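You operate a simulated robot arm through the tools that you are given. There is no shell and no other tool. Be economical: measure what you need, move in short steps, check, and stop when the job is done.

You are at the controls of a simulated robot arm. One attempt, no reset.

JOB
Cap the grey vial, press the cap home and rack the vial.
Fine: take the cap of the vial's own colour, use the cap press; slide back at LOAD.

The check looks at the end state, three seconds after you hand in, the way a careful person would. Anything else that was tipped, shoved, dropped, spilled or broken makes it a failure. Lids that push on must go on centred and level and be pressed home; caps that screw on are set level and turned clockwise until they are tight.

ROBOT AND FRAMES
A 7-joint arm with a two-finger parallel gripper, fixed in place. Base frame: the origin is at the foot of the arm, x ahead of it, y to its left, z up. Units: mm, degrees, N and s.
With the tool pointing down near the work surface it reaches from about 440 to 920 mm from the base axis. Its first joint turns from -143.0 to 143.0 degrees. Payload 3 kg.
Tool frame: the origin (TCP) lies between the finger pads and is the grasp point; the fingertips stand 30 mm ahead of it; z points along the fingers, y is the line along which they close. Largest opening 94 mm; finger width 28, thickness 10; the body of the gripper, 50 by 96 mm, starts 55 mm behind the TCP.
Orientation is that of the tool frame in the base frame, as a unit quaternion [w, x, y, z]. With the fingers straight down and closing along the base's y, the tool's x points along the base's -x, its y along +y and its z along -z.

CONTROLS
- The arm moves only by the tool servo_tool. Its argument "targets" is text: rows parted by semicolons, each of 7 numbers parted by spaces: the shift along the tool's x, y, z in mm, then the turn, a rotation vector about the tool's x, y, z in degrees, then the gripper command, from -1 (shut) to 1 (fully open), values between in proportion. In form: tx ty tz ax ay az gripper; .... A call has 1 to 8 rows; each row is the pose to reach, as a shift and turn from the pose commanded when the call began, along the tool's axes at that moment. A row lasts 0.2 s, in which the tool goes at most 50 mm and 8.6 degrees; a call with a longer step from one row to the next is refused whole, and so is a gripper value outside its range. A pose out of reach is approached as far as the arm can. The call stops where the force on the tool passes 40 N (or 10 N more than at its start, if that is more) or the arm is blocked; 0.2 s more then pass. Each finger travels about 72 mm/s and halts on what it meets, pressing with about 23 N; the grip force reading is that of the motor and also rises with nothing between the fingers. The clock runs only during rows and for 0.2 s after the last one: add rows that repeat a pose to give the fingers time. It gives the time, the measured TCP pose, the force on the tool (base axes), the opening and the grip force at its end, in the units of the frame above (readings bear some noise), with the torque about the TCP (base axes, N m) and any sound that the robot's microphone picked up.
- Cameras (640 x 400 px; columns grow to the right, rows downward): "scene" is fixed at [44.9, 490.5, 1452.4]; the picture's right is [-0.57, -0.82, 0.00], its down [-0.47, 0.33, -0.82] and it looks along [0.67, -0.46, -0.58] (base axes); focal length 351 px, centre (320, 200). "wrist" rides on the gripper at [76, 14, -102] in the tool frame; the picture's right is [-0.18, 0.98, 0.00], its down [-0.75, -0.14, -0.64] and it looks along [-0.63, -0.12, 0.77] (tool axes); focal length 243 px, centre (320, 200). There is no depth. A picture from a camera that has moved, and an enlarged one, comes with that camera's place and axes in the base frame and with its lens. The place of the scene camera against the robot may be out by one fixed shift of up to 18 mm in any direction.
- grab_frame(camera): a new picture of that camera. No time passes.
- inspect(camera, box): a new picture of the part [left, top, right, bottom] of that camera's present view, enlarged. No time passes.
- sign_off(): hands the job in; it is judged then, once.

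Work in short steps. Places have to be worked out from the pictures, the camera data and where the tool is seen: move nearer, look again, correct. Check each grasp and each placing, and mend what went wrong. You have 120 turns and 68 pictures in all, those below and enlarged ones among them. Open the gripper and draw the arm clear of the work before you hand the job in, unless the task says otherwise; then end with one line.

The tools are called after "Call:" by a JSON object that holds its "fn" and its "kwargs". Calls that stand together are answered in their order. servo_tool: Moves the arm, as the interface text tells. Its arguments: {"type":"object","properties":{"targets":{"type":"string"}},"required":["targets"]} The other tools are called the same way: grab_frame (camera) takes a picture; inspect (camera, box) takes an enlarged picture of a part of a camera's view; sign_off () hands the job in.

At the start:

```text
t: 0.0
tcp_pos: [556.6, 12.1, 1106.1]
tool_rot: [0.001, 0.0, 1.0, 0.0]
force: [-0.1, -0.2, 0.2]
wrist_torque: [0.02, 0.01, -0.04]
grip_width: 94.1
grasp_force: 0.0
```

scene: 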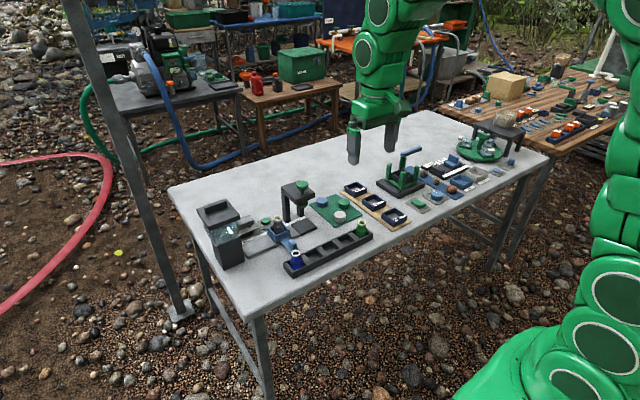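
wrist: 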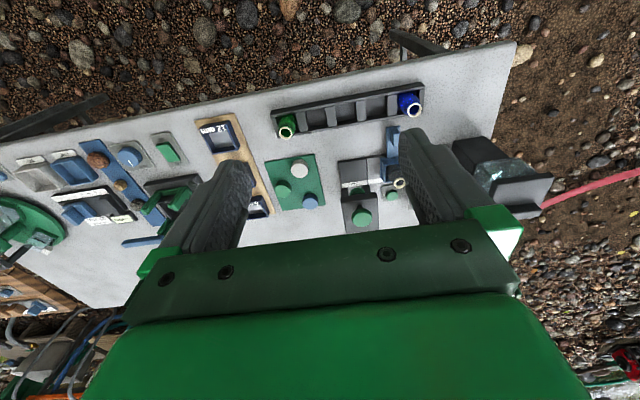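

The table holds a press station, a cap pad, a rack and other items. I'll enlarge the relevant area first.

Call:
{"fn": "inspect", "kwargs": {"camera": "scene", "box": [190, 170, 390, 295]}}

Call:
{"fn": "inspect", "kwargs": {"camera": "wrist", "box": [250, 70, 570, 270]}}

```text
3.20 times, centred on (290, 232) of scene
camera zoom: at [44.9, 490.5, 1452.4], right [-0.57, -0.82, 0.0], down [-0.47, 0.33, -0.82], along [0.67, -0.46, -0.58], focal length 1124 px, centre (416, 96)
```

zoom: 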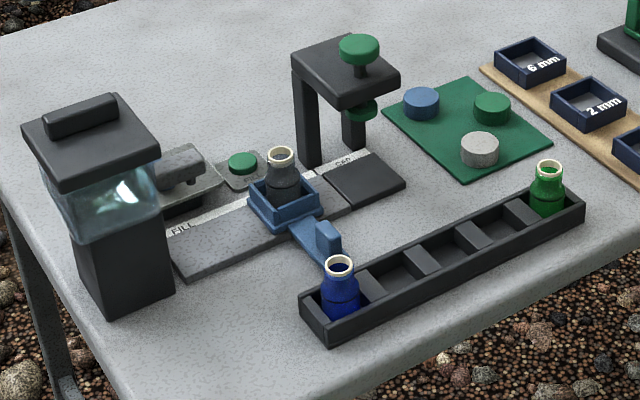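

```text
2.00 times, centred on (410, 170) of wrist
camera zoom: at [481.6, 24.7, 1207.0], right [0.18, 0.98, 0.0], down [0.75, -0.14, 0.64], along [0.63, -0.12, -0.77], focal length 485 px, centre (140, 260)
```

zoom: 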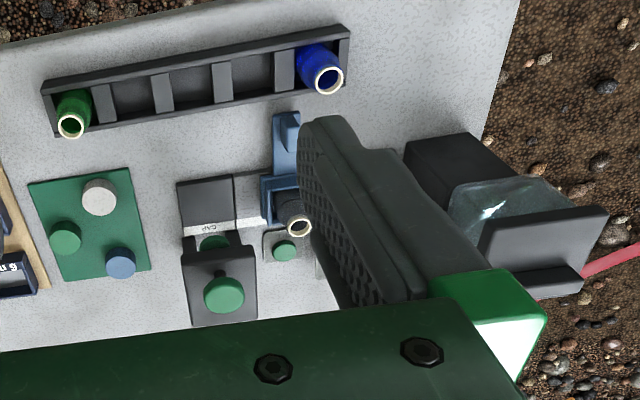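

Triangulating gives the vial mouth near (798,130,801) and the table near z≈720–740. I'm moving closer for a better look.

Call:
{"fn": "servo_tool", "kwargs": {"targets": "-40 5 20 0 0 0 1; -80 10 40 0 0 0 1; -120 15 60 0 0 0 1; -160 20 80 0 0 0 1; -180 28 110 0 0 0 1"}}

Call:
{"fn": "grab_frame", "kwargs": {"camera": "wrist"}}

```text
t: 1.2
tcp_pos: [739.0, 40.8, 993.3]
tool_rot: [0.0, 0.0, 1.0, -0.001]
force: [-1.0, -0.1, -0.1]
wrist_torque: [-0.04, 0.01, 0.03]
grip_width: 94.2
grasp_force: 0.1
```

```text
63 pictures are left
camera wrist: at [663.5, 52.6, 1095.5], right [0.18, 0.98, 0.0], down [0.75, -0.14, 0.64], along [0.63, -0.12, -0.77], focal length 243 px, centre (320, 200)
```

wrist: 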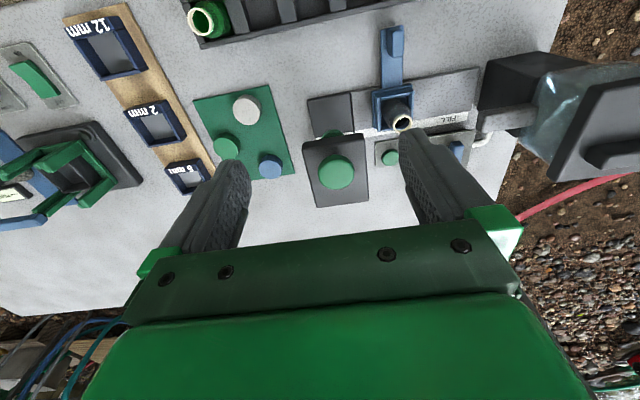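

The cap top is near (764,-75,741). I'm enlarging the pad and station for orientation and labels.

Call:
{"fn": "inspect", "kwargs": {"camera": "wrist", "box": [290, 20, 490, 210]}}

Call:
{"fn": "inspect", "kwargs": {"camera": "wrist", "box": [180, 0, 340, 200]}}

Call:
{"fn": "inspect", "kwargs": {"camera": "scene", "box": [235, 200, 325, 270]}}

```text
2.11 times, centred on (390, 115) of wrist
camera zoom: at [663.5, 52.6, 1095.5], right [0.18, 0.98, 0.0], down [0.75, -0.14, 0.64], along [0.63, -0.12, -0.77], focal length 511 px, centre (173, 379)
```

zoom: 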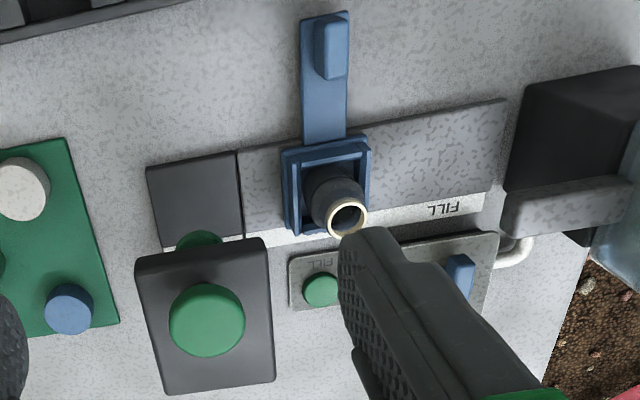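

```text
2.00 times, centred on (260, 100) of wrist
camera zoom: at [663.5, 52.6, 1095.5], right [0.18, 0.98, 0.0], down [0.75, -0.14, 0.64], along [0.63, -0.12, -0.77], focal length 485 px, centre (440, 400)
```

zoom: 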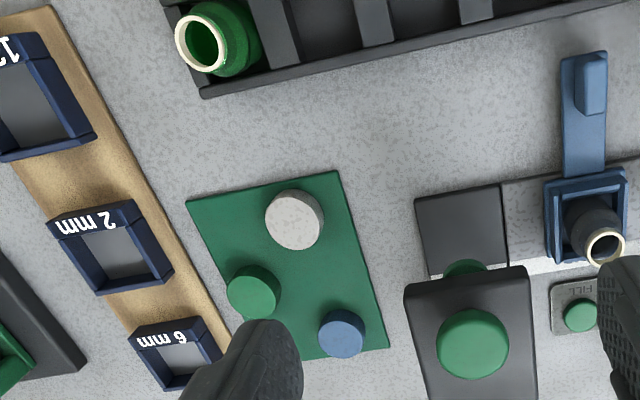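

```text
5.71 times, centred on (280, 235) of scene
camera zoom: at [44.9, 490.5, 1452.4], right [-0.57, -0.82, 0.0], down [-0.47, 0.33, -0.82], along [0.67, -0.46, -0.58], focal length 2008 px, centre (549, 0)
```

zoom: 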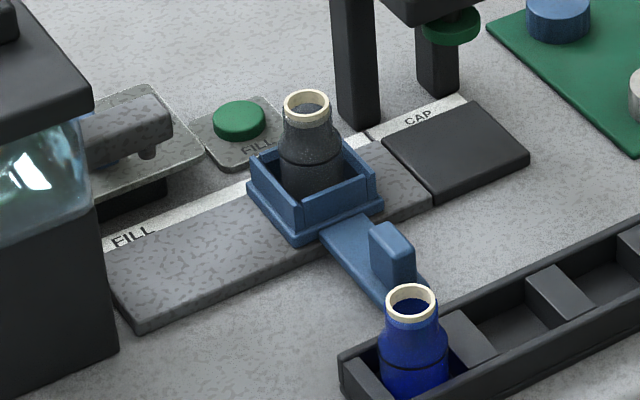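

The rail runs along base y, and the CAP plate centre is about (799,42). I'm going above the grey-white cap next, at z≈850.

Call:
{"fn": "servo_tool", "kwargs": {"targets": "-6 -30 35 0 0 0 1; -12 -60 70 0 0 0 1; -18 -90 105 0 0 0 1; -22 -116 140 0 0 0 1; -22 -116 140 0 0 0 1"}}

Call:
{"fn": "grab_frame", "kwargs": {"camera": "wrist"}}

```text
t: 2.4
tcp_pos: [757.2, -77.0, 857.3]
tool_rot: [0.0, 0.0, 1.0, 0.001]
force: [0.2, 0.4, 0.1]
wrist_torque: [0.01, -0.04, 0.01]
grip_width: 93.9
grasp_force: 0.0
```

```text
59 pictures are left
camera wrist: at [681.2, -63.6, 958.8], right [0.18, 0.98, 0.0], down [0.75, -0.14, 0.64], along [0.63, -0.12, -0.77], focal length 243 px, centre (320, 200)
```

wrist: 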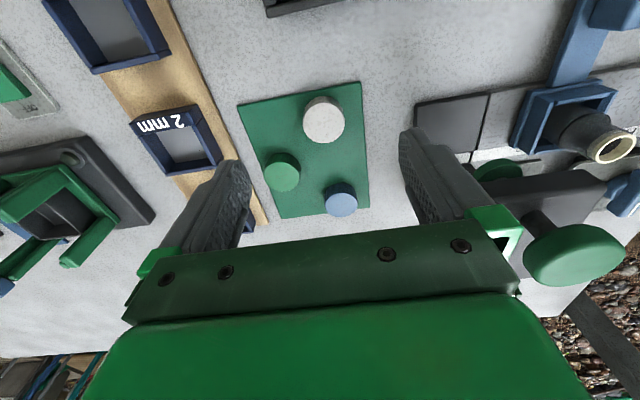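

Cap centre re-estimated at (765,-77), top about z 740. I'm descending to z≈790 (tips at 760) and looking again.

Call:
{"fn": "servo_tool", "kwargs": {"targets": "-4 0 33 0 0 0 1; -8 0 67 0 0 0 1; -8 0 67 0 0 0 1"}}

Call:
{"fn": "grab_frame", "kwargs": {"camera": "wrist"}}

Call:
{"fn": "inspect", "kwargs": {"camera": "scene", "box": [270, 140, 400, 240]}}

```text
t: 3.2
tcp_pos: [767.6, -76.2, 787.6]
tool_rot: [0.0, 0.001, 1.0, -0.001]
force: [-0.3, 1.2, 0.5]
wrist_torque: [-0.01, 0.0, 0.01]
grip_width: 94.2
grasp_force: 0.0
```

```text
58 pictures are left
camera wrist: at [691.5, -63.1, 889.5], right [0.18, 0.98, 0.0], down [0.75, -0.14, 0.64], along [0.63, -0.12, -0.77], focal length 243 px, centre (320, 200)
```

wrist: 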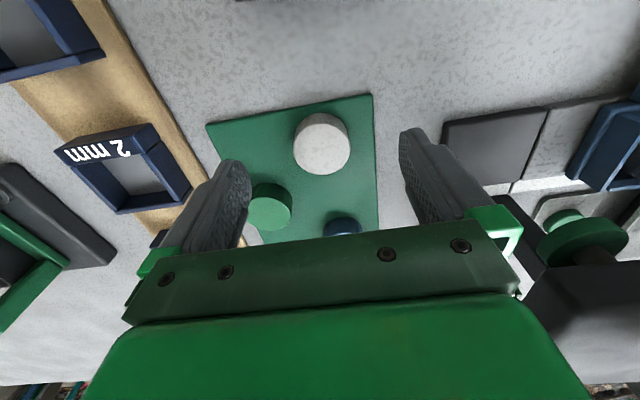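

```text
4.00 times, centred on (335, 190) of scene
camera zoom: at [44.9, 490.5, 1452.4], right [-0.57, -0.82, 0.0], down [-0.47, 0.33, -0.82], along [0.67, -0.46, -0.58], focal length 1406 px, centre (260, 240)
```

zoom: 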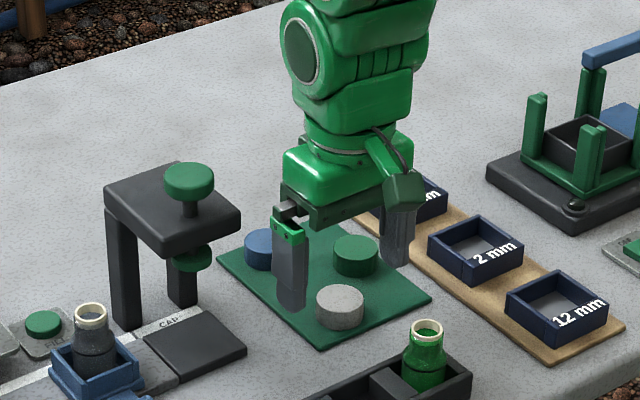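

The three views agree on a cap top at (767,-76,735) with a diameter of about 39 mm. I'm descending to TCP z≈752 and closing.

Call:
{"fn": "servo_tool", "kwargs": {"targets": "0 0 20 0 0 0 0.3; 0 0 35.5 0 0 0 0.2; 0 0 35.5 0 0 0 -1; 0 0 35.5 0 0 0 -1; 0 0 35.5 0 0 0 -1; 0 0 35.5 0 0 0 -1"}}

Call:
{"fn": "grab_frame", "kwargs": {"camera": "wrist"}}

Call:
{"fn": "inspect", "kwargs": {"camera": "scene", "box": [300, 180, 380, 230]}}

```text
t: 4.2
tcp_pos: [768.8, -77.4, 755.4]
tool_rot: [0.002, 0.001, 1.0, -0.001]
force: [-0.6, -0.3, 2.7]
wrist_torque: [0.05, 0.11, 0.05]
grip_width: 38.8
grasp_force: 23.2
stopped in row 5: the force on the tool passed its limit at 42 N (the readings are from after the stop); the commanded pose is now the measured one
```

```text
56 pictures are left
camera wrist: at [691.5, -63.9, 856.4], right [0.18, 0.98, 0.0], down [0.75, -0.14, 0.64], along [0.63, -0.12, -0.76], focal length 243 px, centre (320, 200)
```

wrist: 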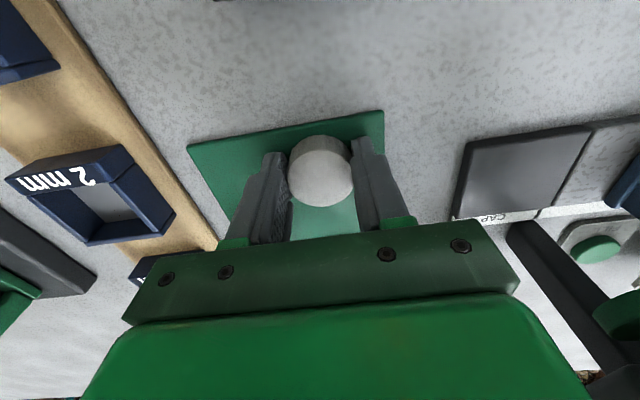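

```text
8.00 times, centred on (340, 205) of scene
camera zoom: at [44.9, 490.5, 1452.4], right [-0.57, -0.82, 0.0], down [-0.47, 0.33, -0.82], along [0.67, -0.46, -0.58], focal length 2811 px, centre (160, 160)
```

zoom: 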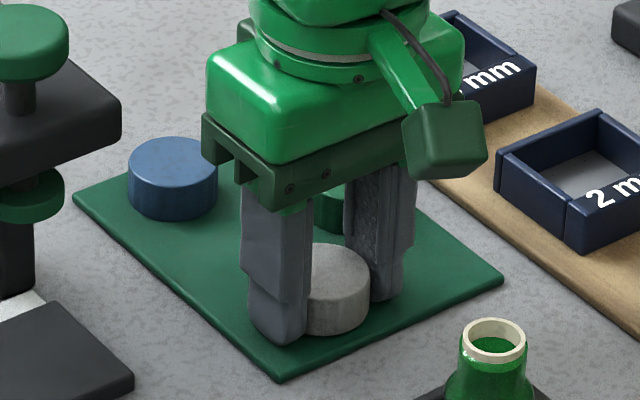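

The cap is gripped at 38.8 mm. The fingertips probably brushed the pad as they closed. I'm lifting and checking that the cap is level.

Call:
{"fn": "servo_tool", "kwargs": {"targets": "0 0 -20 0 0 0 -1; 0 0 -60 0 0 0 -1; 0 0 -100 0 0 0 -1; 0 0 -100 0 0 0 -1"}}

Call:
{"fn": "inspect", "kwargs": {"camera": "wrist", "box": [220, 100, 420, 240]}}

Call:
{"fn": "inspect", "kwargs": {"camera": "scene", "box": [290, 140, 380, 220]}}

```text
t: 5.2
tcp_pos: [767.6, -76.8, 854.0]
tool_rot: [0.002, -0.001, 1.0, 0.0]
force: [0.6, 0.5, -0.4]
wrist_torque: [0.0, 0.0, -0.01]
grip_width: 38.9
grasp_force: 23.5
```

```text
2.86 times, centred on (320, 170) of wrist
camera zoom: at [691.3, -64.5, 956.4], right [0.18, 0.98, 0.0], down [0.75, -0.14, 0.64], along [0.63, -0.12, -0.76], focal length 693 px, centre (320, 286)
```

zoom: 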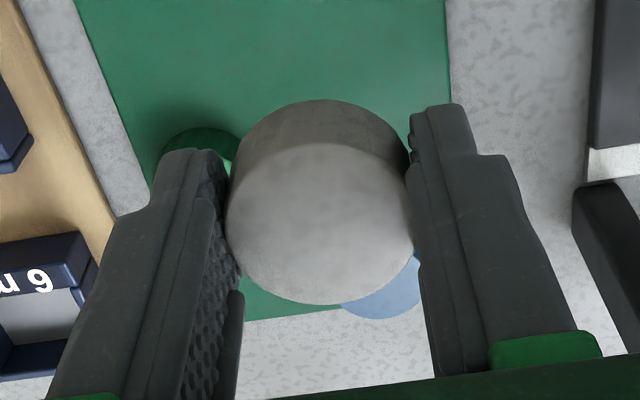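

```text
5.00 times, centred on (335, 180) of scene
camera zoom: at [44.9, 490.5, 1452.4], right [-0.57, -0.82, 0.0], down [-0.47, 0.33, -0.82], along [0.67, -0.46, -0.58], focal length 1757 px, centre (245, 300)
```

zoom: 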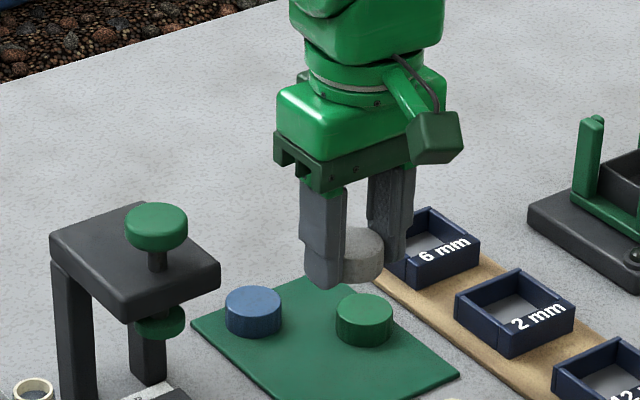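

The cap is held nearly level, with its top about 16 mm below the TCP and its centre about 4 mm forward of it. I'm going around the press at x≈690 to a point in front of the vial, staying high.

Call:
{"fn": "servo_tool", "kwargs": {"targets": "40 10 -20 0 0 0 -1; 70 40 -40 0 0 0 -1; 78 84 -46 0 0 0 -1; 78 129 -46 0 0 0 -1; 78 174 -46 0 0 0 -1; 60 206 -46 0 0 0 -1; 30 206 -46 0 0 0 -1; 30 206 -46 0 0 0 -1"}}

Call:
{"fn": "grab_frame", "kwargs": {"camera": "wrist"}}

```text
t: 7.0
tcp_pos: [739.5, 128.3, 898.5]
tool_rot: [0.001, 0.0, 1.0, 0.0]
force: [-0.3, -0.3, -0.6]
wrist_torque: [0.02, 0.0, 0.01]
grip_width: 38.8
grasp_force: 22.2
```

```text
52 pictures are left
camera wrist: at [662.8, 141.1, 1000.4], right [0.18, 0.98, 0.0], down [0.75, -0.14, 0.64], along [0.63, -0.12, -0.76], focal length 243 px, centre (320, 200)
```

wrist: 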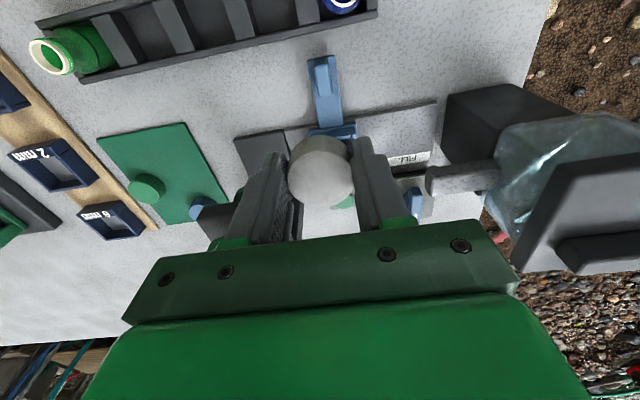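

From the earlier views the vial mouth is about (800,130,799). I'm moving over it with the cap's bottom about 20 mm above and checking with the scene camera.

Call:
{"fn": "servo_tool", "kwargs": {"targets": "-30 1 15 0 0 0 -1; -57 1.5 44 0 0 0 -1; -57 1.5 44 0 0 0 -1"}}

Call:
{"fn": "inspect", "kwargs": {"camera": "scene", "box": [250, 180, 320, 250]}}

Call:
{"fn": "inspect", "kwargs": {"camera": "wrist", "box": [220, 80, 420, 240]}}

```text
t: 7.8
tcp_pos: [795.9, 131.5, 856.6]
tool_rot: [0.002, 0.0, 1.0, 0.0]
force: [-0.4, -0.5, -0.6]
wrist_torque: [0.01, 0.0, 0.0]
grip_width: 38.5
grasp_force: 23.3
```

```text
5.71 times, centred on (285, 215) of scene
camera zoom: at [44.9, 490.5, 1452.4], right [-0.57, -0.82, 0.0], down [-0.47, 0.33, -0.82], along [0.67, -0.46, -0.58], focal length 2008 px, centre (520, 114)
```

zoom: 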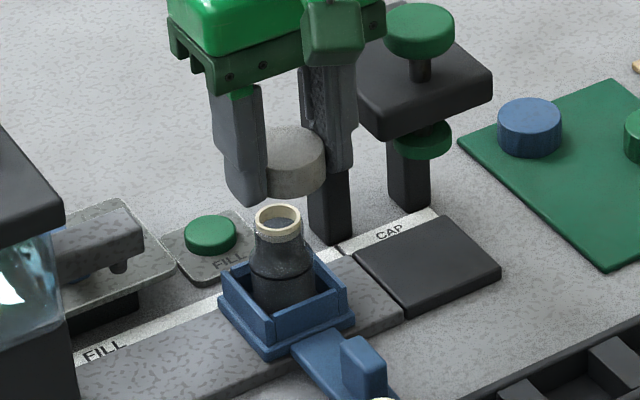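

```text
2.50 times, centred on (320, 160) of wrist
camera zoom: at [719.2, 143.1, 958.0], right [0.18, 0.98, 0.0], down [0.75, -0.14, 0.64], along [0.63, -0.12, -0.76], focal length 606 px, centre (320, 300)
```

zoom: 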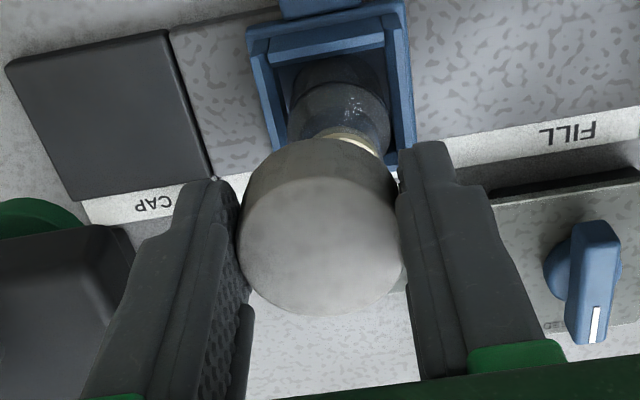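

Compared with the cap, the vial sits roughly 6.5 mm further in +x and 4 mm in +y. I'm correcting, dropping a little, and looking again from both cameras.

Call:
{"fn": "servo_tool", "kwargs": {"targets": "-6.5 4 6 0 0 0 -1; -6.5 4 12 0 0 0 -1; -6.5 4 12 0 0 0 -1"}}

Call:
{"fn": "inspect", "kwargs": {"camera": "scene", "box": [262, 190, 312, 240]}}

Call:
{"fn": "inspect", "kwargs": {"camera": "wrist", "box": [250, 90, 390, 210]}}

```text
t: 8.6
tcp_pos: [802.4, 135.8, 843.6]
tool_rot: [0.002, 0.0, 1.0, 0.0]
force: [-0.9, 0.1, -0.9]
wrist_torque: [0.01, -0.03, 0.0]
grip_width: 38.6
grasp_force: 23.4
```

```text
8.00 times, centred on (287, 215) of scene
camera zoom: at [44.9, 490.5, 1452.4], right [-0.57, -0.82, 0.0], down [-0.47, 0.33, -0.82], along [0.67, -0.46, -0.58], focal length 2811 px, centre (584, 80)
```

zoom: 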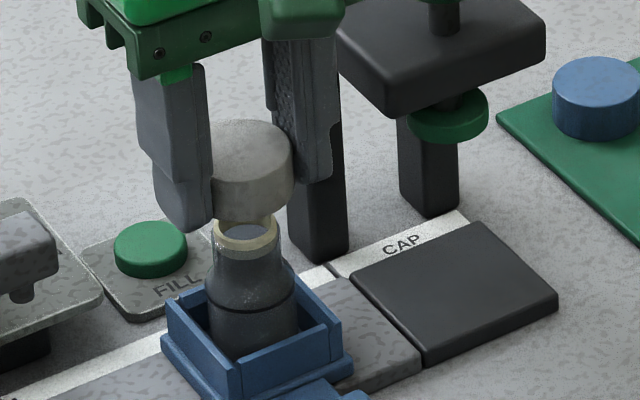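

```text
3.33 times, centred on (320, 150) of wrist
camera zoom: at [725.9, 147.6, 945.4], right [0.18, 0.98, 0.0], down [0.75, -0.14, 0.65], along [0.63, -0.12, -0.76], focal length 809 px, centre (320, 367)
```

zoom: 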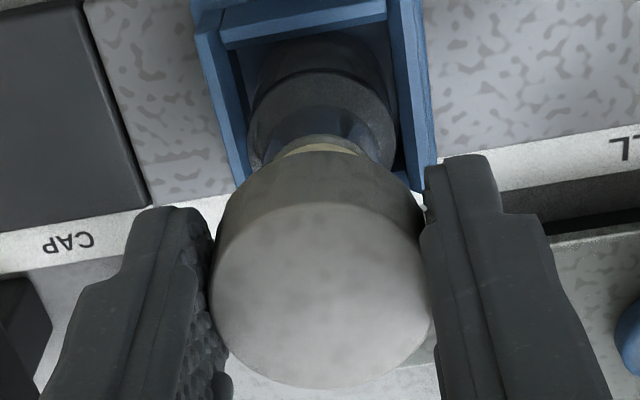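

The columns line up in both views. The rows suggest the cap is about 3–4 mm too far in +x, so I'm correcting that and dropping to just above the mouth.

Call:
{"fn": "servo_tool", "kwargs": {"targets": "3.5 0.7 3 0 0 0 -1; 3.5 0.7 3 0 0 0 -1"}}

Call:
{"fn": "inspect", "kwargs": {"camera": "scene", "box": [268, 195, 304, 231]}}

Call:
{"fn": "inspect", "kwargs": {"camera": "wrist", "box": [270, 100, 370, 170]}}

```text
t: 9.2
tcp_pos: [798.8, 134.9, 842.0]
tool_rot: [0.001, 0.001, 1.0, -0.001]
force: [-0.3, 0.3, 0.1]
wrist_torque: [-0.01, 0.02, -0.02]
grip_width: 38.7
grasp_force: 22.8
```

```text
11.11 times, centred on (286, 213) of scene
camera zoom: at [44.9, 490.5, 1452.4], right [-0.57, -0.82, 0.0], down [-0.47, 0.33, -0.82], along [0.67, -0.46, -0.58], focal length 3905 px, centre (698, 56)
```

zoom: 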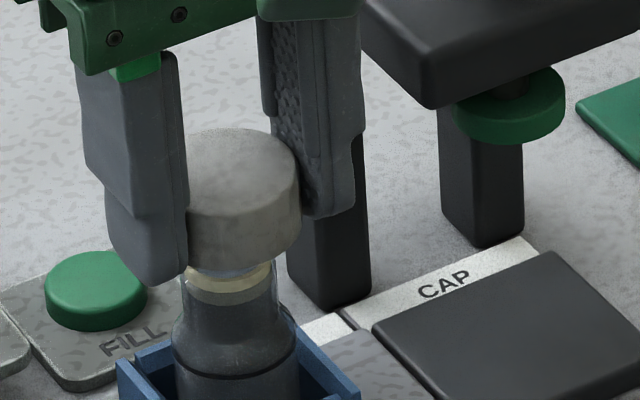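

```text
5.71 times, centred on (320, 135) of wrist
camera zoom: at [722.0, 148.1, 942.1], right [0.18, 0.98, 0.0], down [0.75, -0.14, 0.65], along [0.63, -0.12, -0.76], focal length 1386 px, centre (320, 571)
```

zoom: 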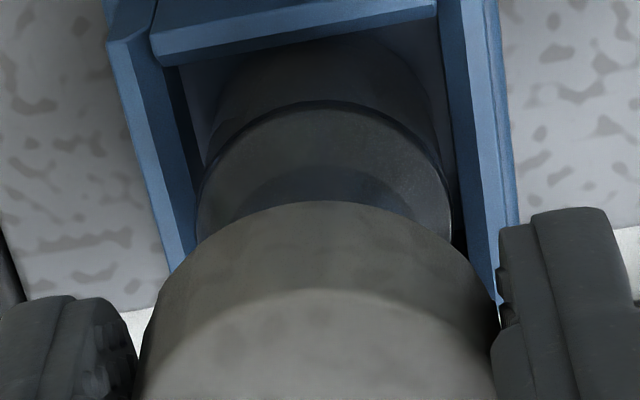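

Both views have the columns aligned within about 1 mm, and the cap looks level. I'm lowering gently to find contact.

Call:
{"fn": "servo_tool", "kwargs": {"targets": "0 0 2 0 0 0 -1; 0 0 4 0 0 0 -1; 0 0 6 0 0 0 -1; 0 0 7 0 0 0 -1"}}

Call:
{"fn": "inspect", "kwargs": {"camera": "scene", "box": [268, 195, 304, 231]}}

```text
t: 10.2
tcp_pos: [799.0, 135.3, 834.4]
tool_rot: [0.002, 0.0, 1.0, 0.0]
force: [0.2, -0.4, 0.4]
wrist_torque: [-0.02, -0.02, 0.0]
grip_width: 38.9
grasp_force: 23.0
```

```text
11.11 times, centred on (286, 213) of scene
camera zoom: at [44.9, 490.5, 1452.4], right [-0.57, -0.82, 0.0], down [-0.47, 0.33, -0.82], along [0.67, -0.46, -0.58], focal length 3905 px, centre (698, 56)
```

zoom: 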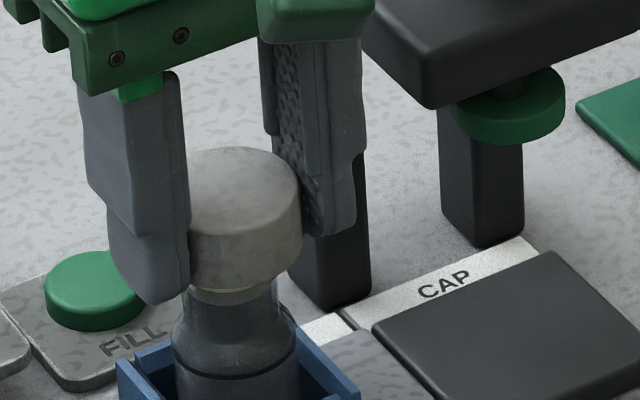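

No contact yet, and about 5 mm of gap seems left. I'm lowering on in small steps.

Call:
{"fn": "servo_tool", "kwargs": {"targets": "0 0 1 0 0 0 -1; 0 0 2 0 0 0 -1; 0 0 3 0 0 0 -1; 0 0 4 0 0 0 -1"}}

Call:
{"fn": "inspect", "kwargs": {"camera": "scene", "box": [268, 195, 304, 231]}}

```text
t: 11.2
tcp_pos: [797.6, 137.2, 830.9]
tool_rot: [0.003, 0.001, 1.0, 0.0]
force: [0.7, -0.5, -1.3]
wrist_torque: [-0.01, 0.0, -0.01]
grip_width: 38.8
grasp_force: 22.8
```

```text
11.11 times, centred on (286, 213) of scene
camera zoom: at [44.9, 490.5, 1452.4], right [-0.57, -0.82, 0.0], down [-0.47, 0.33, -0.82], along [0.67, -0.46, -0.58], focal length 3905 px, centre (698, 56)
```

zoom: 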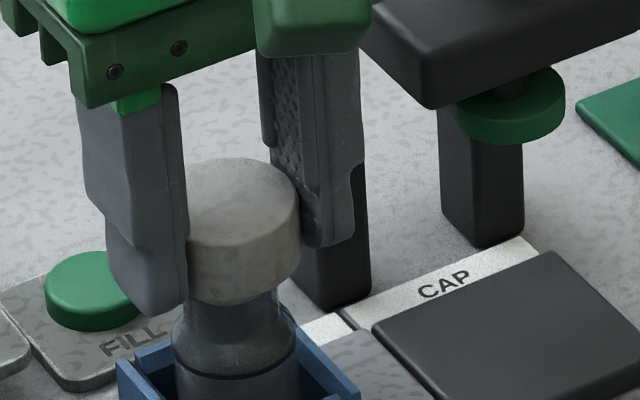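

Still free, and the cap skirt now covers the rim. I'm continuing down carefully.

Call:
{"fn": "servo_tool", "kwargs": {"targets": "0 0 1 0 0 0 -1; 0 0 2 0 0 0 -1; 0 0 2.5 0 0 0 -1"}}

Call:
{"fn": "inspect", "kwargs": {"camera": "wrist", "box": [260, 80, 380, 220]}}

```text
t: 12.0
tcp_pos: [797.3, 136.1, 827.2]
tool_rot: [0.002, 0.0, 1.0, 0.0]
force: [0.1, -0.3, -0.3]
wrist_torque: [0.01, 0.02, 0.01]
grip_width: 38.9
grasp_force: 23.0
```

```text
2.86 times, centred on (320, 150) of wrist
camera zoom: at [721.6, 148.3, 929.8], right [0.18, 0.98, 0.0], down [0.75, -0.14, 0.65], along [0.63, -0.12, -0.76], focal length 693 px, centre (320, 343)
```

zoom: 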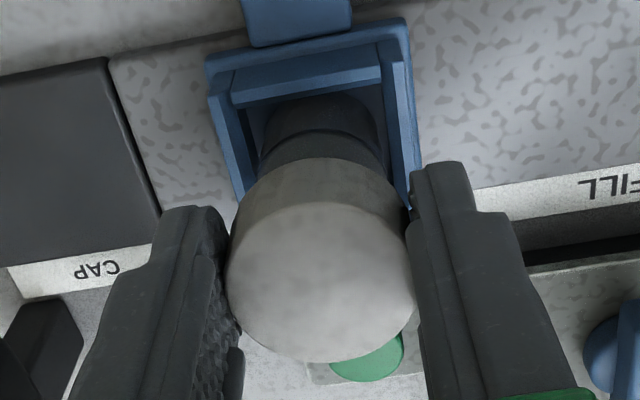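

Still aligned with no contact. Going down further in 1 mm steps.

Call:
{"fn": "servo_tool", "kwargs": {"targets": "0 0 1 0 0 0 -1; 0 0 2 0 0 0 -1; 0 0 3 0 0 0 -1; 0 0 3 0 0 0 -1"}}

Call:
{"fn": "inspect", "kwargs": {"camera": "scene", "box": [268, 195, 304, 231]}}

```text
t: 13.0
tcp_pos: [798.1, 136.0, 825.2]
tool_rot: [0.002, 0.0, 1.0, 0.0]
force: [0.4, 0.0, 1.3]
wrist_torque: [0.0, -0.04, 0.01]
grip_width: 38.7
grasp_force: 22.9
```

```text
11.11 times, centred on (286, 213) of scene
camera zoom: at [44.9, 490.5, 1452.4], right [-0.57, -0.82, 0.0], down [-0.47, 0.33, -0.82], along [0.67, -0.46, -0.58], focal length 3905 px, centre (698, 56)
```

zoom: 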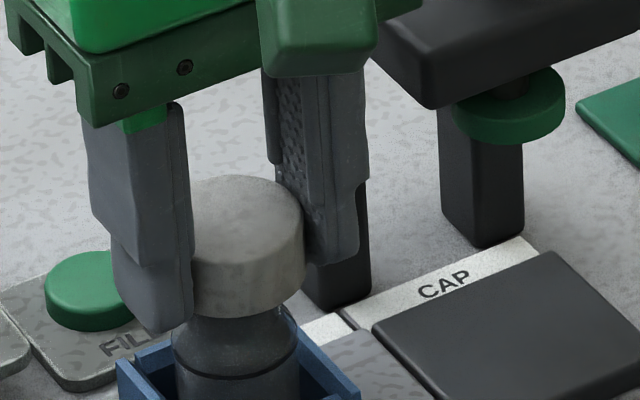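

Bottom edge is around or just past rim level. I'm continuing down until there is clear force.

Call:
{"fn": "servo_tool", "kwargs": {"targets": "0 0 1 0 0 0 -1; 0 0 2 0 0 0 -1; 0 0 3 0 0 0 -1; 0 0 3 0 0 0 -1"}}

```text
t: 14.0
tcp_pos: [798.6, 136.3, 823.2]
tool_rot: [0.003, 0.001, 1.0, 0.0]
force: [-2.0, 0.5, 12.4]
wrist_torque: [-0.05, -0.14, -0.02]
grip_width: 38.8
grasp_force: 23.2
```

Contact reads 12 N, and the torque puts the reaction at the far (+x) rim. That means the cap is a bit short in x, so I'll lift 2 mm, shift +2.3 mm in x and lower again.

Call:
{"fn": "servo_tool", "kwargs": {"targets": "0 0 -3 0 0 0 -1; -2.3 -0.4 -3 0 0 0 -1; -2.3 -0.4 -1 0 0 0 -1; -2.3 -0.4 0 0 0 0 -1; -2.3 -0.4 1 0 0 0 -1; -2.3 -0.4 1 0 0 0 -1"}}

Call:
{"fn": "inspect", "kwargs": {"camera": "scene", "box": [268, 195, 304, 231]}}

```text
t: 15.4
tcp_pos: [799.5, 134.9, 820.9]
tool_rot: [0.003, 0.0, 1.0, 0.0]
force: [-2.9, -0.1, 14.0]
wrist_torque: [-0.04, -0.13, -0.02]
grip_width: 38.8
grasp_force: 23.0
```

```text
11.11 times, centred on (286, 213) of scene
camera zoom: at [44.9, 490.5, 1452.4], right [-0.57, -0.82, 0.0], down [-0.47, 0.33, -0.82], along [0.67, -0.46, -0.58], focal length 3905 px, centre (698, 56)
```

zoom: 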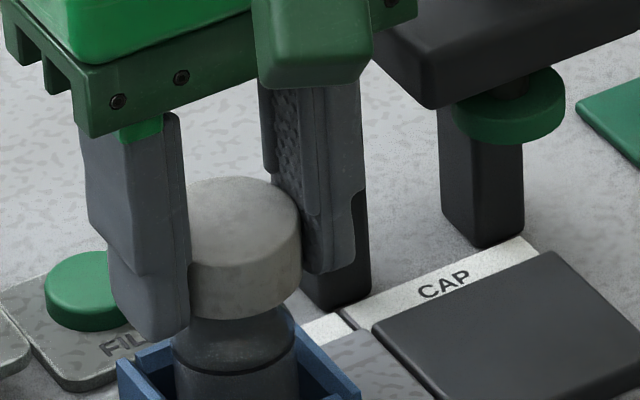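

The cap has stopped on the neck while the fingers slid slightly, and it's centred in column. I'm viewing from the wrist before releasing.

Call:
{"fn": "inspect", "kwargs": {"camera": "wrist", "box": [260, 80, 380, 220]}}

```text
2.86 times, centred on (320, 150) of wrist
camera zoom: at [723.7, 148.2, 922.0], right [0.18, 0.98, 0.0], down [0.75, -0.14, 0.65], along [0.63, -0.12, -0.76], focal length 693 px, centre (320, 343)
```

zoom: 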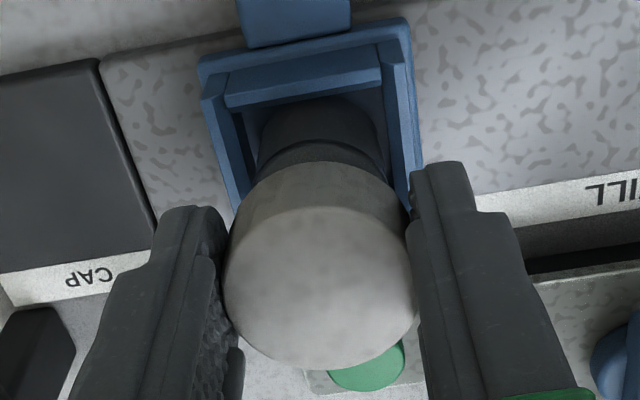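

It looks seated and centred. I'm opening gently and then raising the tool to inspect.

Call:
{"fn": "servo_tool", "kwargs": {"targets": "0 0 -1 0 0 0 0.1; 0 0 -1 0 0 0 0.4; 0 0 -20 0 0 0 0.5; 0 0 -50 0 0 0 0.5; 40 0 -70 0 0 0 0.5; 60 0 -75 0 0 0 0.5"}}

Call:
{"fn": "inspect", "kwargs": {"camera": "scene", "box": [262, 190, 312, 240]}}

Call:
{"fn": "grab_frame", "kwargs": {"camera": "wrist"}}

```text
t: 16.8
tcp_pos: [738.4, 136.3, 894.4]
tool_rot: [0.001, 0.0, 1.0, 0.0]
force: [0.8, -0.4, 0.1]
wrist_torque: [0.0, 0.01, 0.03]
grip_width: 70.6
grasp_force: 0.1
```

```text
8.00 times, centred on (287, 215) of scene
camera zoom: at [44.9, 490.5, 1452.4], right [-0.57, -0.82, 0.0], down [-0.47, 0.33, -0.82], along [0.67, -0.46, -0.58], focal length 2811 px, centre (584, 80)
```

zoom: 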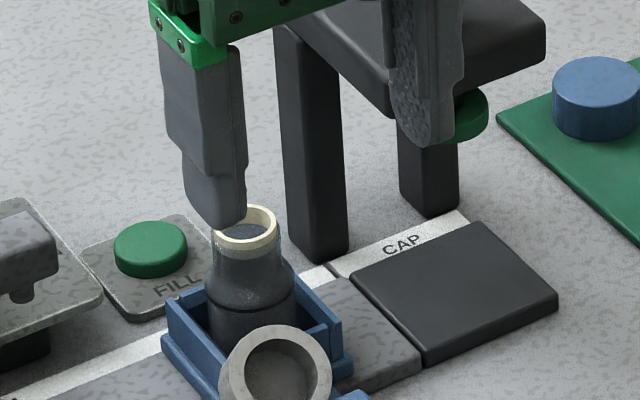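

```text
38 pictures are left
camera wrist: at [662.8, 148.6, 995.6], right [0.18, 0.98, 0.0], down [0.75, -0.14, 0.64], along [0.63, -0.12, -0.77], focal length 243 px, centre (320, 200)
```

wrist: 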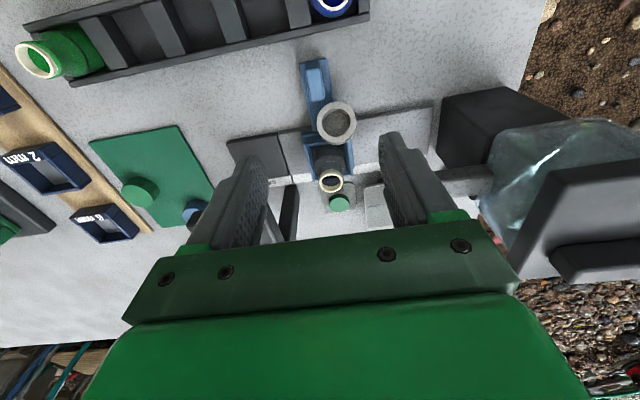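

The cap came off and is now lying open side up near the carriage front. I'm waiting a moment for it to settle, then checking.

Call:
{"fn": "servo_tool", "kwargs": {"targets": "0 0 -20 0 0 0 0.5; 0 0 -20 0 0 0 0.5; 0 0 -20 0 0 0 0.5; 0 0 -20 0 0 0 0.5"}}

Call:
{"fn": "inspect", "kwargs": {"camera": "scene", "box": [250, 200, 320, 270]}}

Call:
{"fn": "inspect", "kwargs": {"camera": "wrist", "box": [240, 30, 420, 220]}}

```text
t: 17.8
tcp_pos: [740.2, 135.2, 916.9]
tool_rot: [0.001, 0.0, 1.0, 0.001]
force: [0.1, -1.2, 0.3]
wrist_torque: [-0.02, -0.02, 0.01]
grip_width: 70.6
grasp_force: 0.1
```

```text
5.71 times, centred on (285, 235) of scene
camera zoom: at [44.9, 490.5, 1452.4], right [-0.57, -0.82, 0.0], down [-0.47, 0.33, -0.82], along [0.67, -0.46, -0.58], focal length 2008 px, centre (520, 0)
```

zoom: 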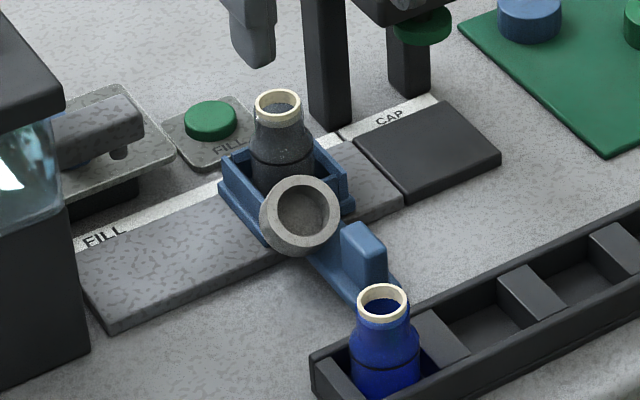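

```text
2.11 times, centred on (330, 125) of wrist
camera zoom: at [663.1, 148.1, 1017.3], right [0.18, 0.98, 0.0], down [0.75, -0.14, 0.65], along [0.63, -0.12, -0.76], focal length 511 px, centre (299, 358)
```

zoom: 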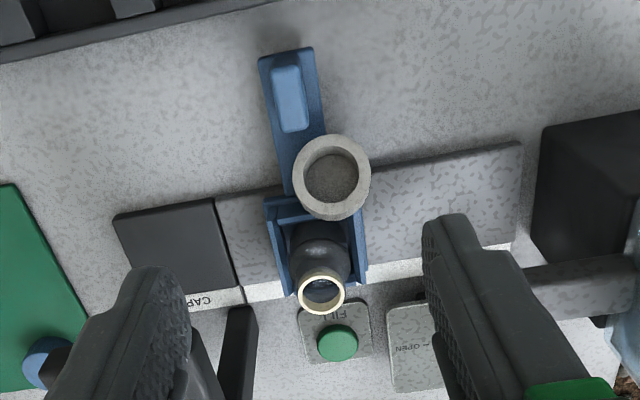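

The cap rests tilted against the carriage front with its centre near (762,147,759). Its opening faces up and towards −x, about 50° above horizontal. To flip it I'll turn the tool by 180° about vertical so the camera stays on the upper side when pitching, then grasp, stand the cap on its side, regrasp and tip it open side down.

Call:
{"fn": "servo_tool", "kwargs": {"targets": "0 0 0 0 0 7.5 0.4; 0 0 0 0 0 15 0.4; 0 0 0 0 0 22.5 0.4; 0 0 0 0 0 30 0.4; 0 0 0 0 0 37.5 0.4; 0 0 0 0 0 45 0.4; 0 0 0 0 0 52.5 0.4; 0 0 0 0 0 60 0.4"}}

Call:
{"fn": "servo_tool", "kwargs": {"targets": "0 0 0 0 0 7.5 0.4; 0 0 0 0 0 15 0.4; 0 0 0 0 0 22.5 0.4; 0 0 0 0 0 30 0.4; 0 0 0 0 0 37.5 0.4; 0 0 0 0 0 45 0.4; 0 0 0 0 0 52.5 0.4; 0 0 0 0 0 60 0.4"}}

```text
t: 19.6
tcp_pos: [739.9, 135.4, 916.4]
tool_rot: [0.002, 0.501, 0.865, 0.001]
force: [0.7, 0.0, -0.3]
wrist_torque: [0.0, -0.02, 0.0]
grip_width: 65.8
grasp_force: 0.0
```

```text
t: 21.4
tcp_pos: [740.0, 135.4, 914.2]
tool_rot: [0.001, 0.866, 0.499, 0.002]
force: [0.6, -1.0, -0.1]
wrist_torque: [0.01, -0.02, 0.0]
grip_width: 65.9
grasp_force: 0.1
```

The yaw follows well. I'm finishing the half-turn.

Call:
{"fn": "servo_tool", "kwargs": {"targets": "0 0 0 0 0 7.5 0.4; 0 0 0 0 0 15 0.4; 0 0 0 0 0 22.5 0.4; 0 0 0 0 0 30 0.4; 0 0 0 0 0 37.5 0.4; 0 0 0 0 0 45 0.4; 0 0 0 0 0 52.5 0.4; 0 0 0 0 0 60 0.4"}}

Call:
{"fn": "grab_frame", "kwargs": {"camera": "wrist"}}

```text
t: 23.2
tcp_pos: [717.8, 139.3, 896.2]
tool_rot: [0.0, 0.995, 0.101, 0.003]
force: [-0.2, -0.7, -0.2]
wrist_torque: [-0.02, -0.03, 0.05]
grip_width: 65.9
grasp_force: 0.0
out of reach, approached as far as the arm can: row 7, 8
```

```text
35 pictures are left
camera wrist: at [796.2, 138.7, 998.9], right [0.02, -1.0, 0.0], down [-0.77, -0.01, 0.64], along [-0.64, -0.01, -0.77], focal length 243 px, centre (320, 200)
```

wrist: 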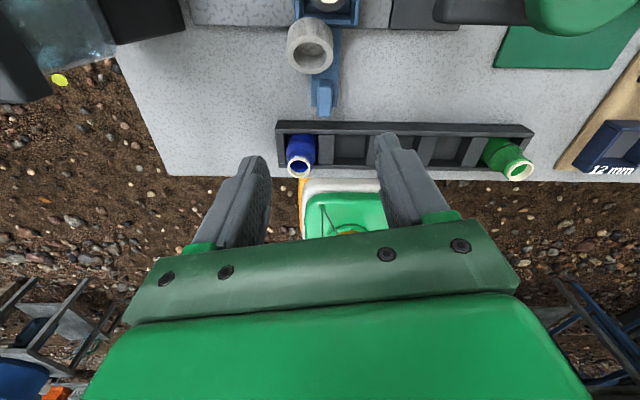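

The yaw reached about 168° and then hit a joint limit, which is enough. I'm zooming on the cap from this side to refine its attitude.

Call:
{"fn": "inspect", "kwargs": {"camera": "wrist", "box": [270, 0, 370, 120]}}

```text
3.33 times, centred on (320, 60) of wrist
camera zoom: at [796.2, 138.7, 998.9], right [0.02, -1.0, 0.0], down [-0.77, -0.01, 0.64], along [-0.64, -0.01, -0.77], focal length 809 px, centre (320, 667)
```

zoom: 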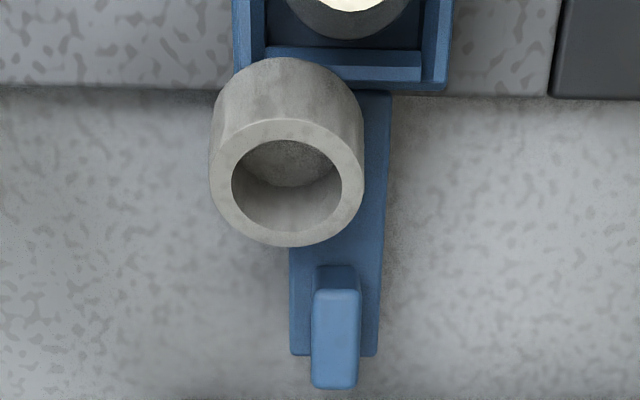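

The cap's opening tilts straight toward −x, about 36° from vertical, with its centre near (764,146,753). I'm backing off the joint limit slightly to regain a clean commanded pose.

Call:
{"fn": "servo_tool", "kwargs": {"targets": "0 0 0 0 0 -5 0.4; 0 0 0 0 0 -8 0.4; 0 0 0 0 0 -8 0.4"}}

```text
t: 24.0
tcp_pos: [719.1, 140.1, 898.3]
tool_rot: [0.001, 0.985, 0.171, 0.002]
force: [-0.4, 0.7, 0.3]
wrist_torque: [0.0, -0.03, 0.0]
grip_width: 65.8
grasp_force: 0.1
```

Commanded pose is clean at yaw ≈160°. I'm moving above the cap with the yaw back to about 166°, then taking a look.

Call:
{"fn": "servo_tool", "kwargs": {"targets": "15 3 15 0 0 2 0.4; 30 5 45 0 0 4 0.4; 37.9 6.7 68 0 0 6 0.4; 37.9 6.7 68 0 0 6 0.4"}}

Call:
{"fn": "inspect", "kwargs": {"camera": "wrist", "box": [220, 40, 420, 220]}}

```text
t: 25.0
tcp_pos: [748.4, 141.7, 852.3]
tool_rot: [0.001, 0.991, 0.137, 0.003]
force: [-0.1, -0.5, -0.2]
wrist_torque: [0.01, 0.0, 0.02]
grip_width: 66.0
grasp_force: 0.1
out of reach, approached as far as the arm can: row 3, 4
```

```text
2.22 times, centred on (320, 130) of wrist
camera zoom: at [825.5, 147.4, 954.0], right [0.09, -1.0, 0.0], down [-0.77, -0.07, 0.64], along [-0.64, -0.06, -0.77], focal length 539 px, centre (320, 356)
```

zoom: 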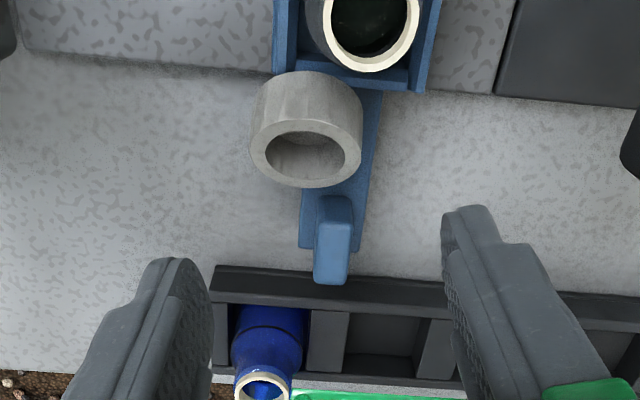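

Reach fails at this yaw, so there's a change of plan. I'll grasp with the original yaw, set the cap on its side on the open table with a 40° pitch, regrasp it and tip it over. First I'm unwinding the yaw.

Call:
{"fn": "servo_tool", "kwargs": {"targets": "0 0 -20 0 0 -8 0.4; 0 0 -50 0 0 -16 0.4; 0 0 -50 0 0 -24 0.4; 0 0 -50 0 0 -32 0.4; 0 0 -50 0 0 -40 0.4; 0 0 -50 0 0 -48 0.4; 0 0 -50 0 0 -56 0.4; 0 0 -50 0 0 -64 0.4"}}

Call:
{"fn": "servo_tool", "kwargs": {"targets": "0 0 0 0 0 -8 0.4; 0 0 0 0 0 -16 0.4; 0 0 0 0 0 -24 0.4; 0 0 0 0 0 -32 0.4; 0 0 0 0 0 -40 0.4; 0 0 0 0 0 -48 0.4; 0 0 0 0 0 -56 0.4; 0 0 0 0 0 -64 0.4"}}

Call:
{"fn": "servo_tool", "kwargs": {"targets": "0 0 0 0 0 -8 0.4; 0 0 0 0 0 -16 0.4; 0 0 0 0 0 -24 0.4; 0 0 0 0 0 -32 0.4; 0 0 0 0 0 -36 0.4"}}

```text
t: 26.8
tcp_pos: [749.8, 142.1, 902.5]
tool_rot: [0.001, 0.778, 0.628, 0.002]
force: [0.4, -0.5, 0.0]
wrist_torque: [0.01, 0.04, 0.02]
grip_width: 65.6
grasp_force: 0.0
```

```text
t: 28.6
tcp_pos: [747.6, 141.7, 902.2]
tool_rot: [0.003, 0.327, 0.945, 0.002]
force: [-0.1, -0.6, 0.0]
wrist_torque: [0.0, 0.01, 0.02]
grip_width: 65.9
grasp_force: 0.1
```

```text
t: 29.8
tcp_pos: [747.9, 141.7, 902.4]
tool_rot: [0.002, 0.019, 1.0, 0.0]
force: [-0.4, 0.6, -0.8]
wrist_torque: [0.01, -0.02, 0.0]
grip_width: 65.8
grasp_force: 0.1
```

Yaw is back. I'm moving above the cap at z≈812 to check alignment.

Call:
{"fn": "servo_tool", "kwargs": {"targets": "-6 2.5 40 0 0 -1 0.4; -12 5 80 0 0 -2 0.4; -12.3 5.2 90 0 0 -2.2 0.4; -12.3 5.2 90 0 0 -2.2 0.4"}}

Call:
{"fn": "inspect", "kwargs": {"camera": "wrist", "box": [220, 80, 420, 220]}}

Call:
{"fn": "inspect", "kwargs": {"camera": "scene", "box": [255, 205, 315, 255]}}

```text
t: 30.8
tcp_pos: [759.2, 148.8, 810.4]
tool_rot: [0.003, 0.001, 1.0, 0.0]
force: [1.1, 0.8, -0.1]
wrist_torque: [0.01, 0.04, 0.01]
grip_width: 65.9
grasp_force: 0.0
```

```text
2.86 times, centred on (320, 150) of wrist
camera zoom: at [684.3, 160.2, 912.7], right [0.19, 0.98, 0.0], down [0.75, -0.14, 0.65], along [0.63, -0.12, -0.76], focal length 693 px, centre (320, 343)
```

zoom: 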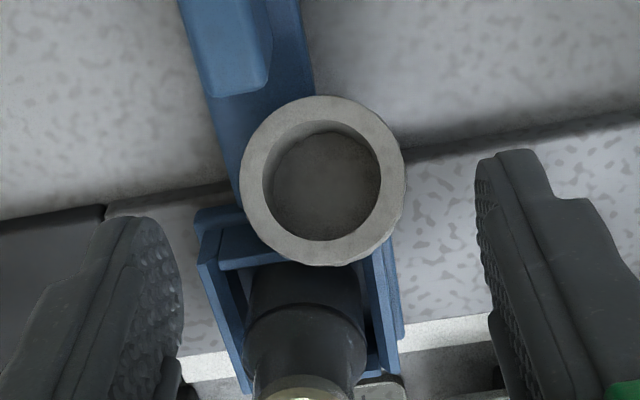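

```text
8.00 times, centred on (285, 230) of scene
camera zoom: at [44.9, 490.5, 1452.4], right [-0.57, -0.82, 0.0], down [-0.47, 0.33, -0.82], along [0.67, -0.46, -0.58], focal length 2811 px, centre (600, -40)
```

zoom: 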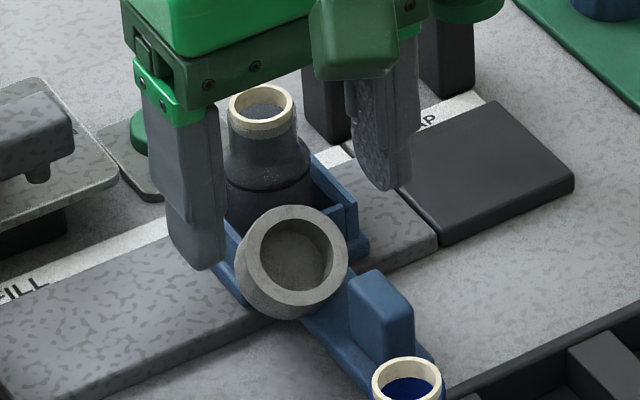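

The rim centre is confirmed at (759,146,762). I'm descending with tips to about 746 and closing.

Call:
{"fn": "servo_tool", "kwargs": {"targets": "-1 -2.5 17 0 0 0 0.3; -1 -2.5 34 0 0 0 0.2; -1 -2.5 34 0 0 0 0; -1 -2.5 34 0 0 0 -0.3; -1 -2.5 34 0 0 0 -1; -1 -2.5 34 0 0 0 -1"}}

Call:
{"fn": "inspect", "kwargs": {"camera": "wrist", "box": [220, 80, 420, 220]}}

```text
t: 32.2
tcp_pos: [762.2, 144.7, 777.3]
tool_rot: [0.003, 0.0, 1.0, 0.0]
force: [-0.5, -0.4, -0.6]
wrist_torque: [0.01, 0.0, 0.02]
grip_width: 36.7
grasp_force: 23.0
```

```text
2.86 times, centred on (320, 150) of wrist
camera zoom: at [685.8, 157.4, 878.8], right [0.19, 0.98, 0.0], down [0.75, -0.14, 0.65], along [0.63, -0.12, -0.76], focal length 693 px, centre (320, 343)
```

zoom: 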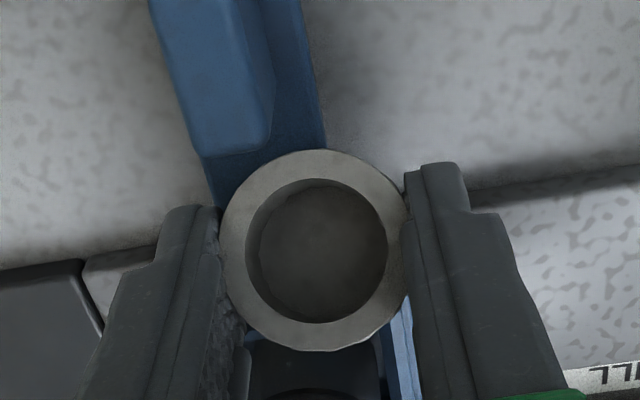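

The grip width of 36.7 mm suggests a chord above the widest line. I'm reopening slightly, going 5 mm lower and regrasping.

Call:
{"fn": "servo_tool", "kwargs": {"targets": "0 0 0 0 0 0 0.1; 0 0 5 0 0 0 0.1; 0 0 5 0 0 0 -0.3; 0 0 5 0 0 0 -1; 0 0 5 0 0 0 -1"}}

```text
t: 33.4
tcp_pos: [762.2, 144.9, 773.3]
tool_rot: [0.003, 0.001, 1.0, 0.0]
force: [0.4, -0.4, 1.1]
wrist_torque: [0.01, -0.04, -0.01]
grip_width: 36.9
grasp_force: 22.6
```

The width hardly changed, so I'm lifting slowly and checking that it holds.

Call:
{"fn": "servo_tool", "kwargs": {"targets": "0 0 -5 0 0 0 -1; 0 0 -15 0 0 0 -1; 0 0 -35 0 0 0 -1; 0 0 -70 0 0 0 -1; 0 0 -70 0 0 0 -1"}}

Call:
{"fn": "inspect", "kwargs": {"camera": "scene", "box": [250, 180, 330, 240]}}

Call:
{"fn": "inspect", "kwargs": {"camera": "wrist", "box": [220, 80, 420, 220]}}

```text
t: 34.6
tcp_pos: [763.0, 144.2, 843.2]
tool_rot: [0.003, 0.001, 1.0, 0.0]
force: [0.3, -0.3, -0.3]
wrist_torque: [-0.01, 0.0, -0.01]
grip_width: 36.6
grasp_force: 23.1
```

```text
6.67 times, centred on (290, 210) of scene
camera zoom: at [44.9, 490.5, 1452.4], right [-0.57, -0.82, 0.0], down [-0.47, 0.33, -0.82], along [0.67, -0.46, -0.58], focal length 2343 px, centre (520, 133)
```

zoom: 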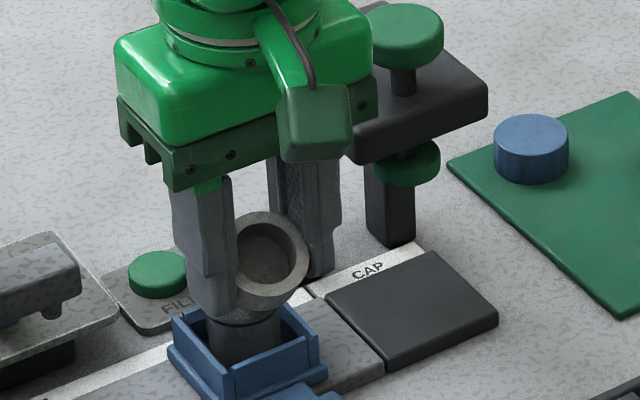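

```text
2.86 times, centred on (320, 150) of wrist
camera zoom: at [686.5, 157.2, 943.5], right [0.19, 0.98, 0.0], down [0.75, -0.14, 0.65], along [0.63, -0.12, -0.76], focal length 693 px, centre (320, 343)
```

zoom: 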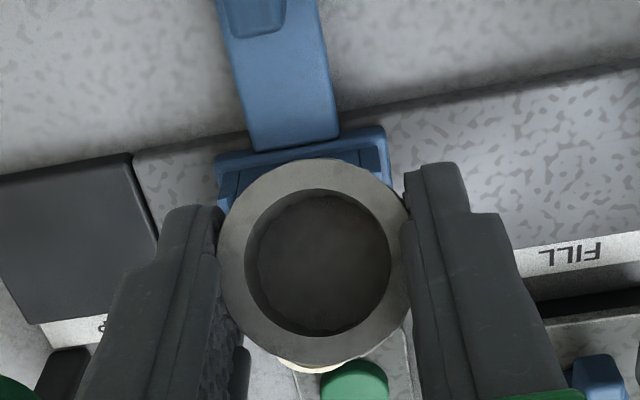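

The cap is firmly held with its opening toward the camera. I'm carrying it to open table near (735,-5) and yawing −90° on the way.

Call:
{"fn": "servo_tool", "kwargs": {"targets": "25 0 -25 0 0 0 -1; 50 -20 -50 0 0 0 -1; 53 -65 -50 0 0 -8 -1; 53 -110 -50 0 0 -16 -1; 28 -149 -50 0 0 -24 -1; 28 -149 -50 0 0 -32 -1; 28 -149 -50 0 0 -40 -1; 28 -149 -50 0 0 -48 -1"}}

Call:
{"fn": "servo_tool", "kwargs": {"targets": "0 0 0 0 0 -8 -1; 0 0 0 0 0 -16 -1; 0 0 0 0 0 -24 -1; 0 0 0 0 0 -32 -1; 0 0 0 0 0 -40 -1; 0 0 0 0 0 -42 -1"}}

```text
t: 36.4
tcp_pos: [735.2, -5.4, 893.3]
tool_rot: [0.002, -0.406, 0.914, -0.001]
force: [-0.2, 0.1, -0.2]
wrist_torque: [0.0, 0.0, 0.03]
grip_width: 36.4
grasp_force: 23.2
```

```text
t: 37.8
tcp_pos: [734.3, -4.9, 893.5]
tool_rot: [-0.001, 0.707, -0.707, 0.001]
force: [0.3, -0.1, -0.5]
wrist_torque: [0.0, 0.0, -0.01]
grip_width: 36.7
grasp_force: 23.0
```

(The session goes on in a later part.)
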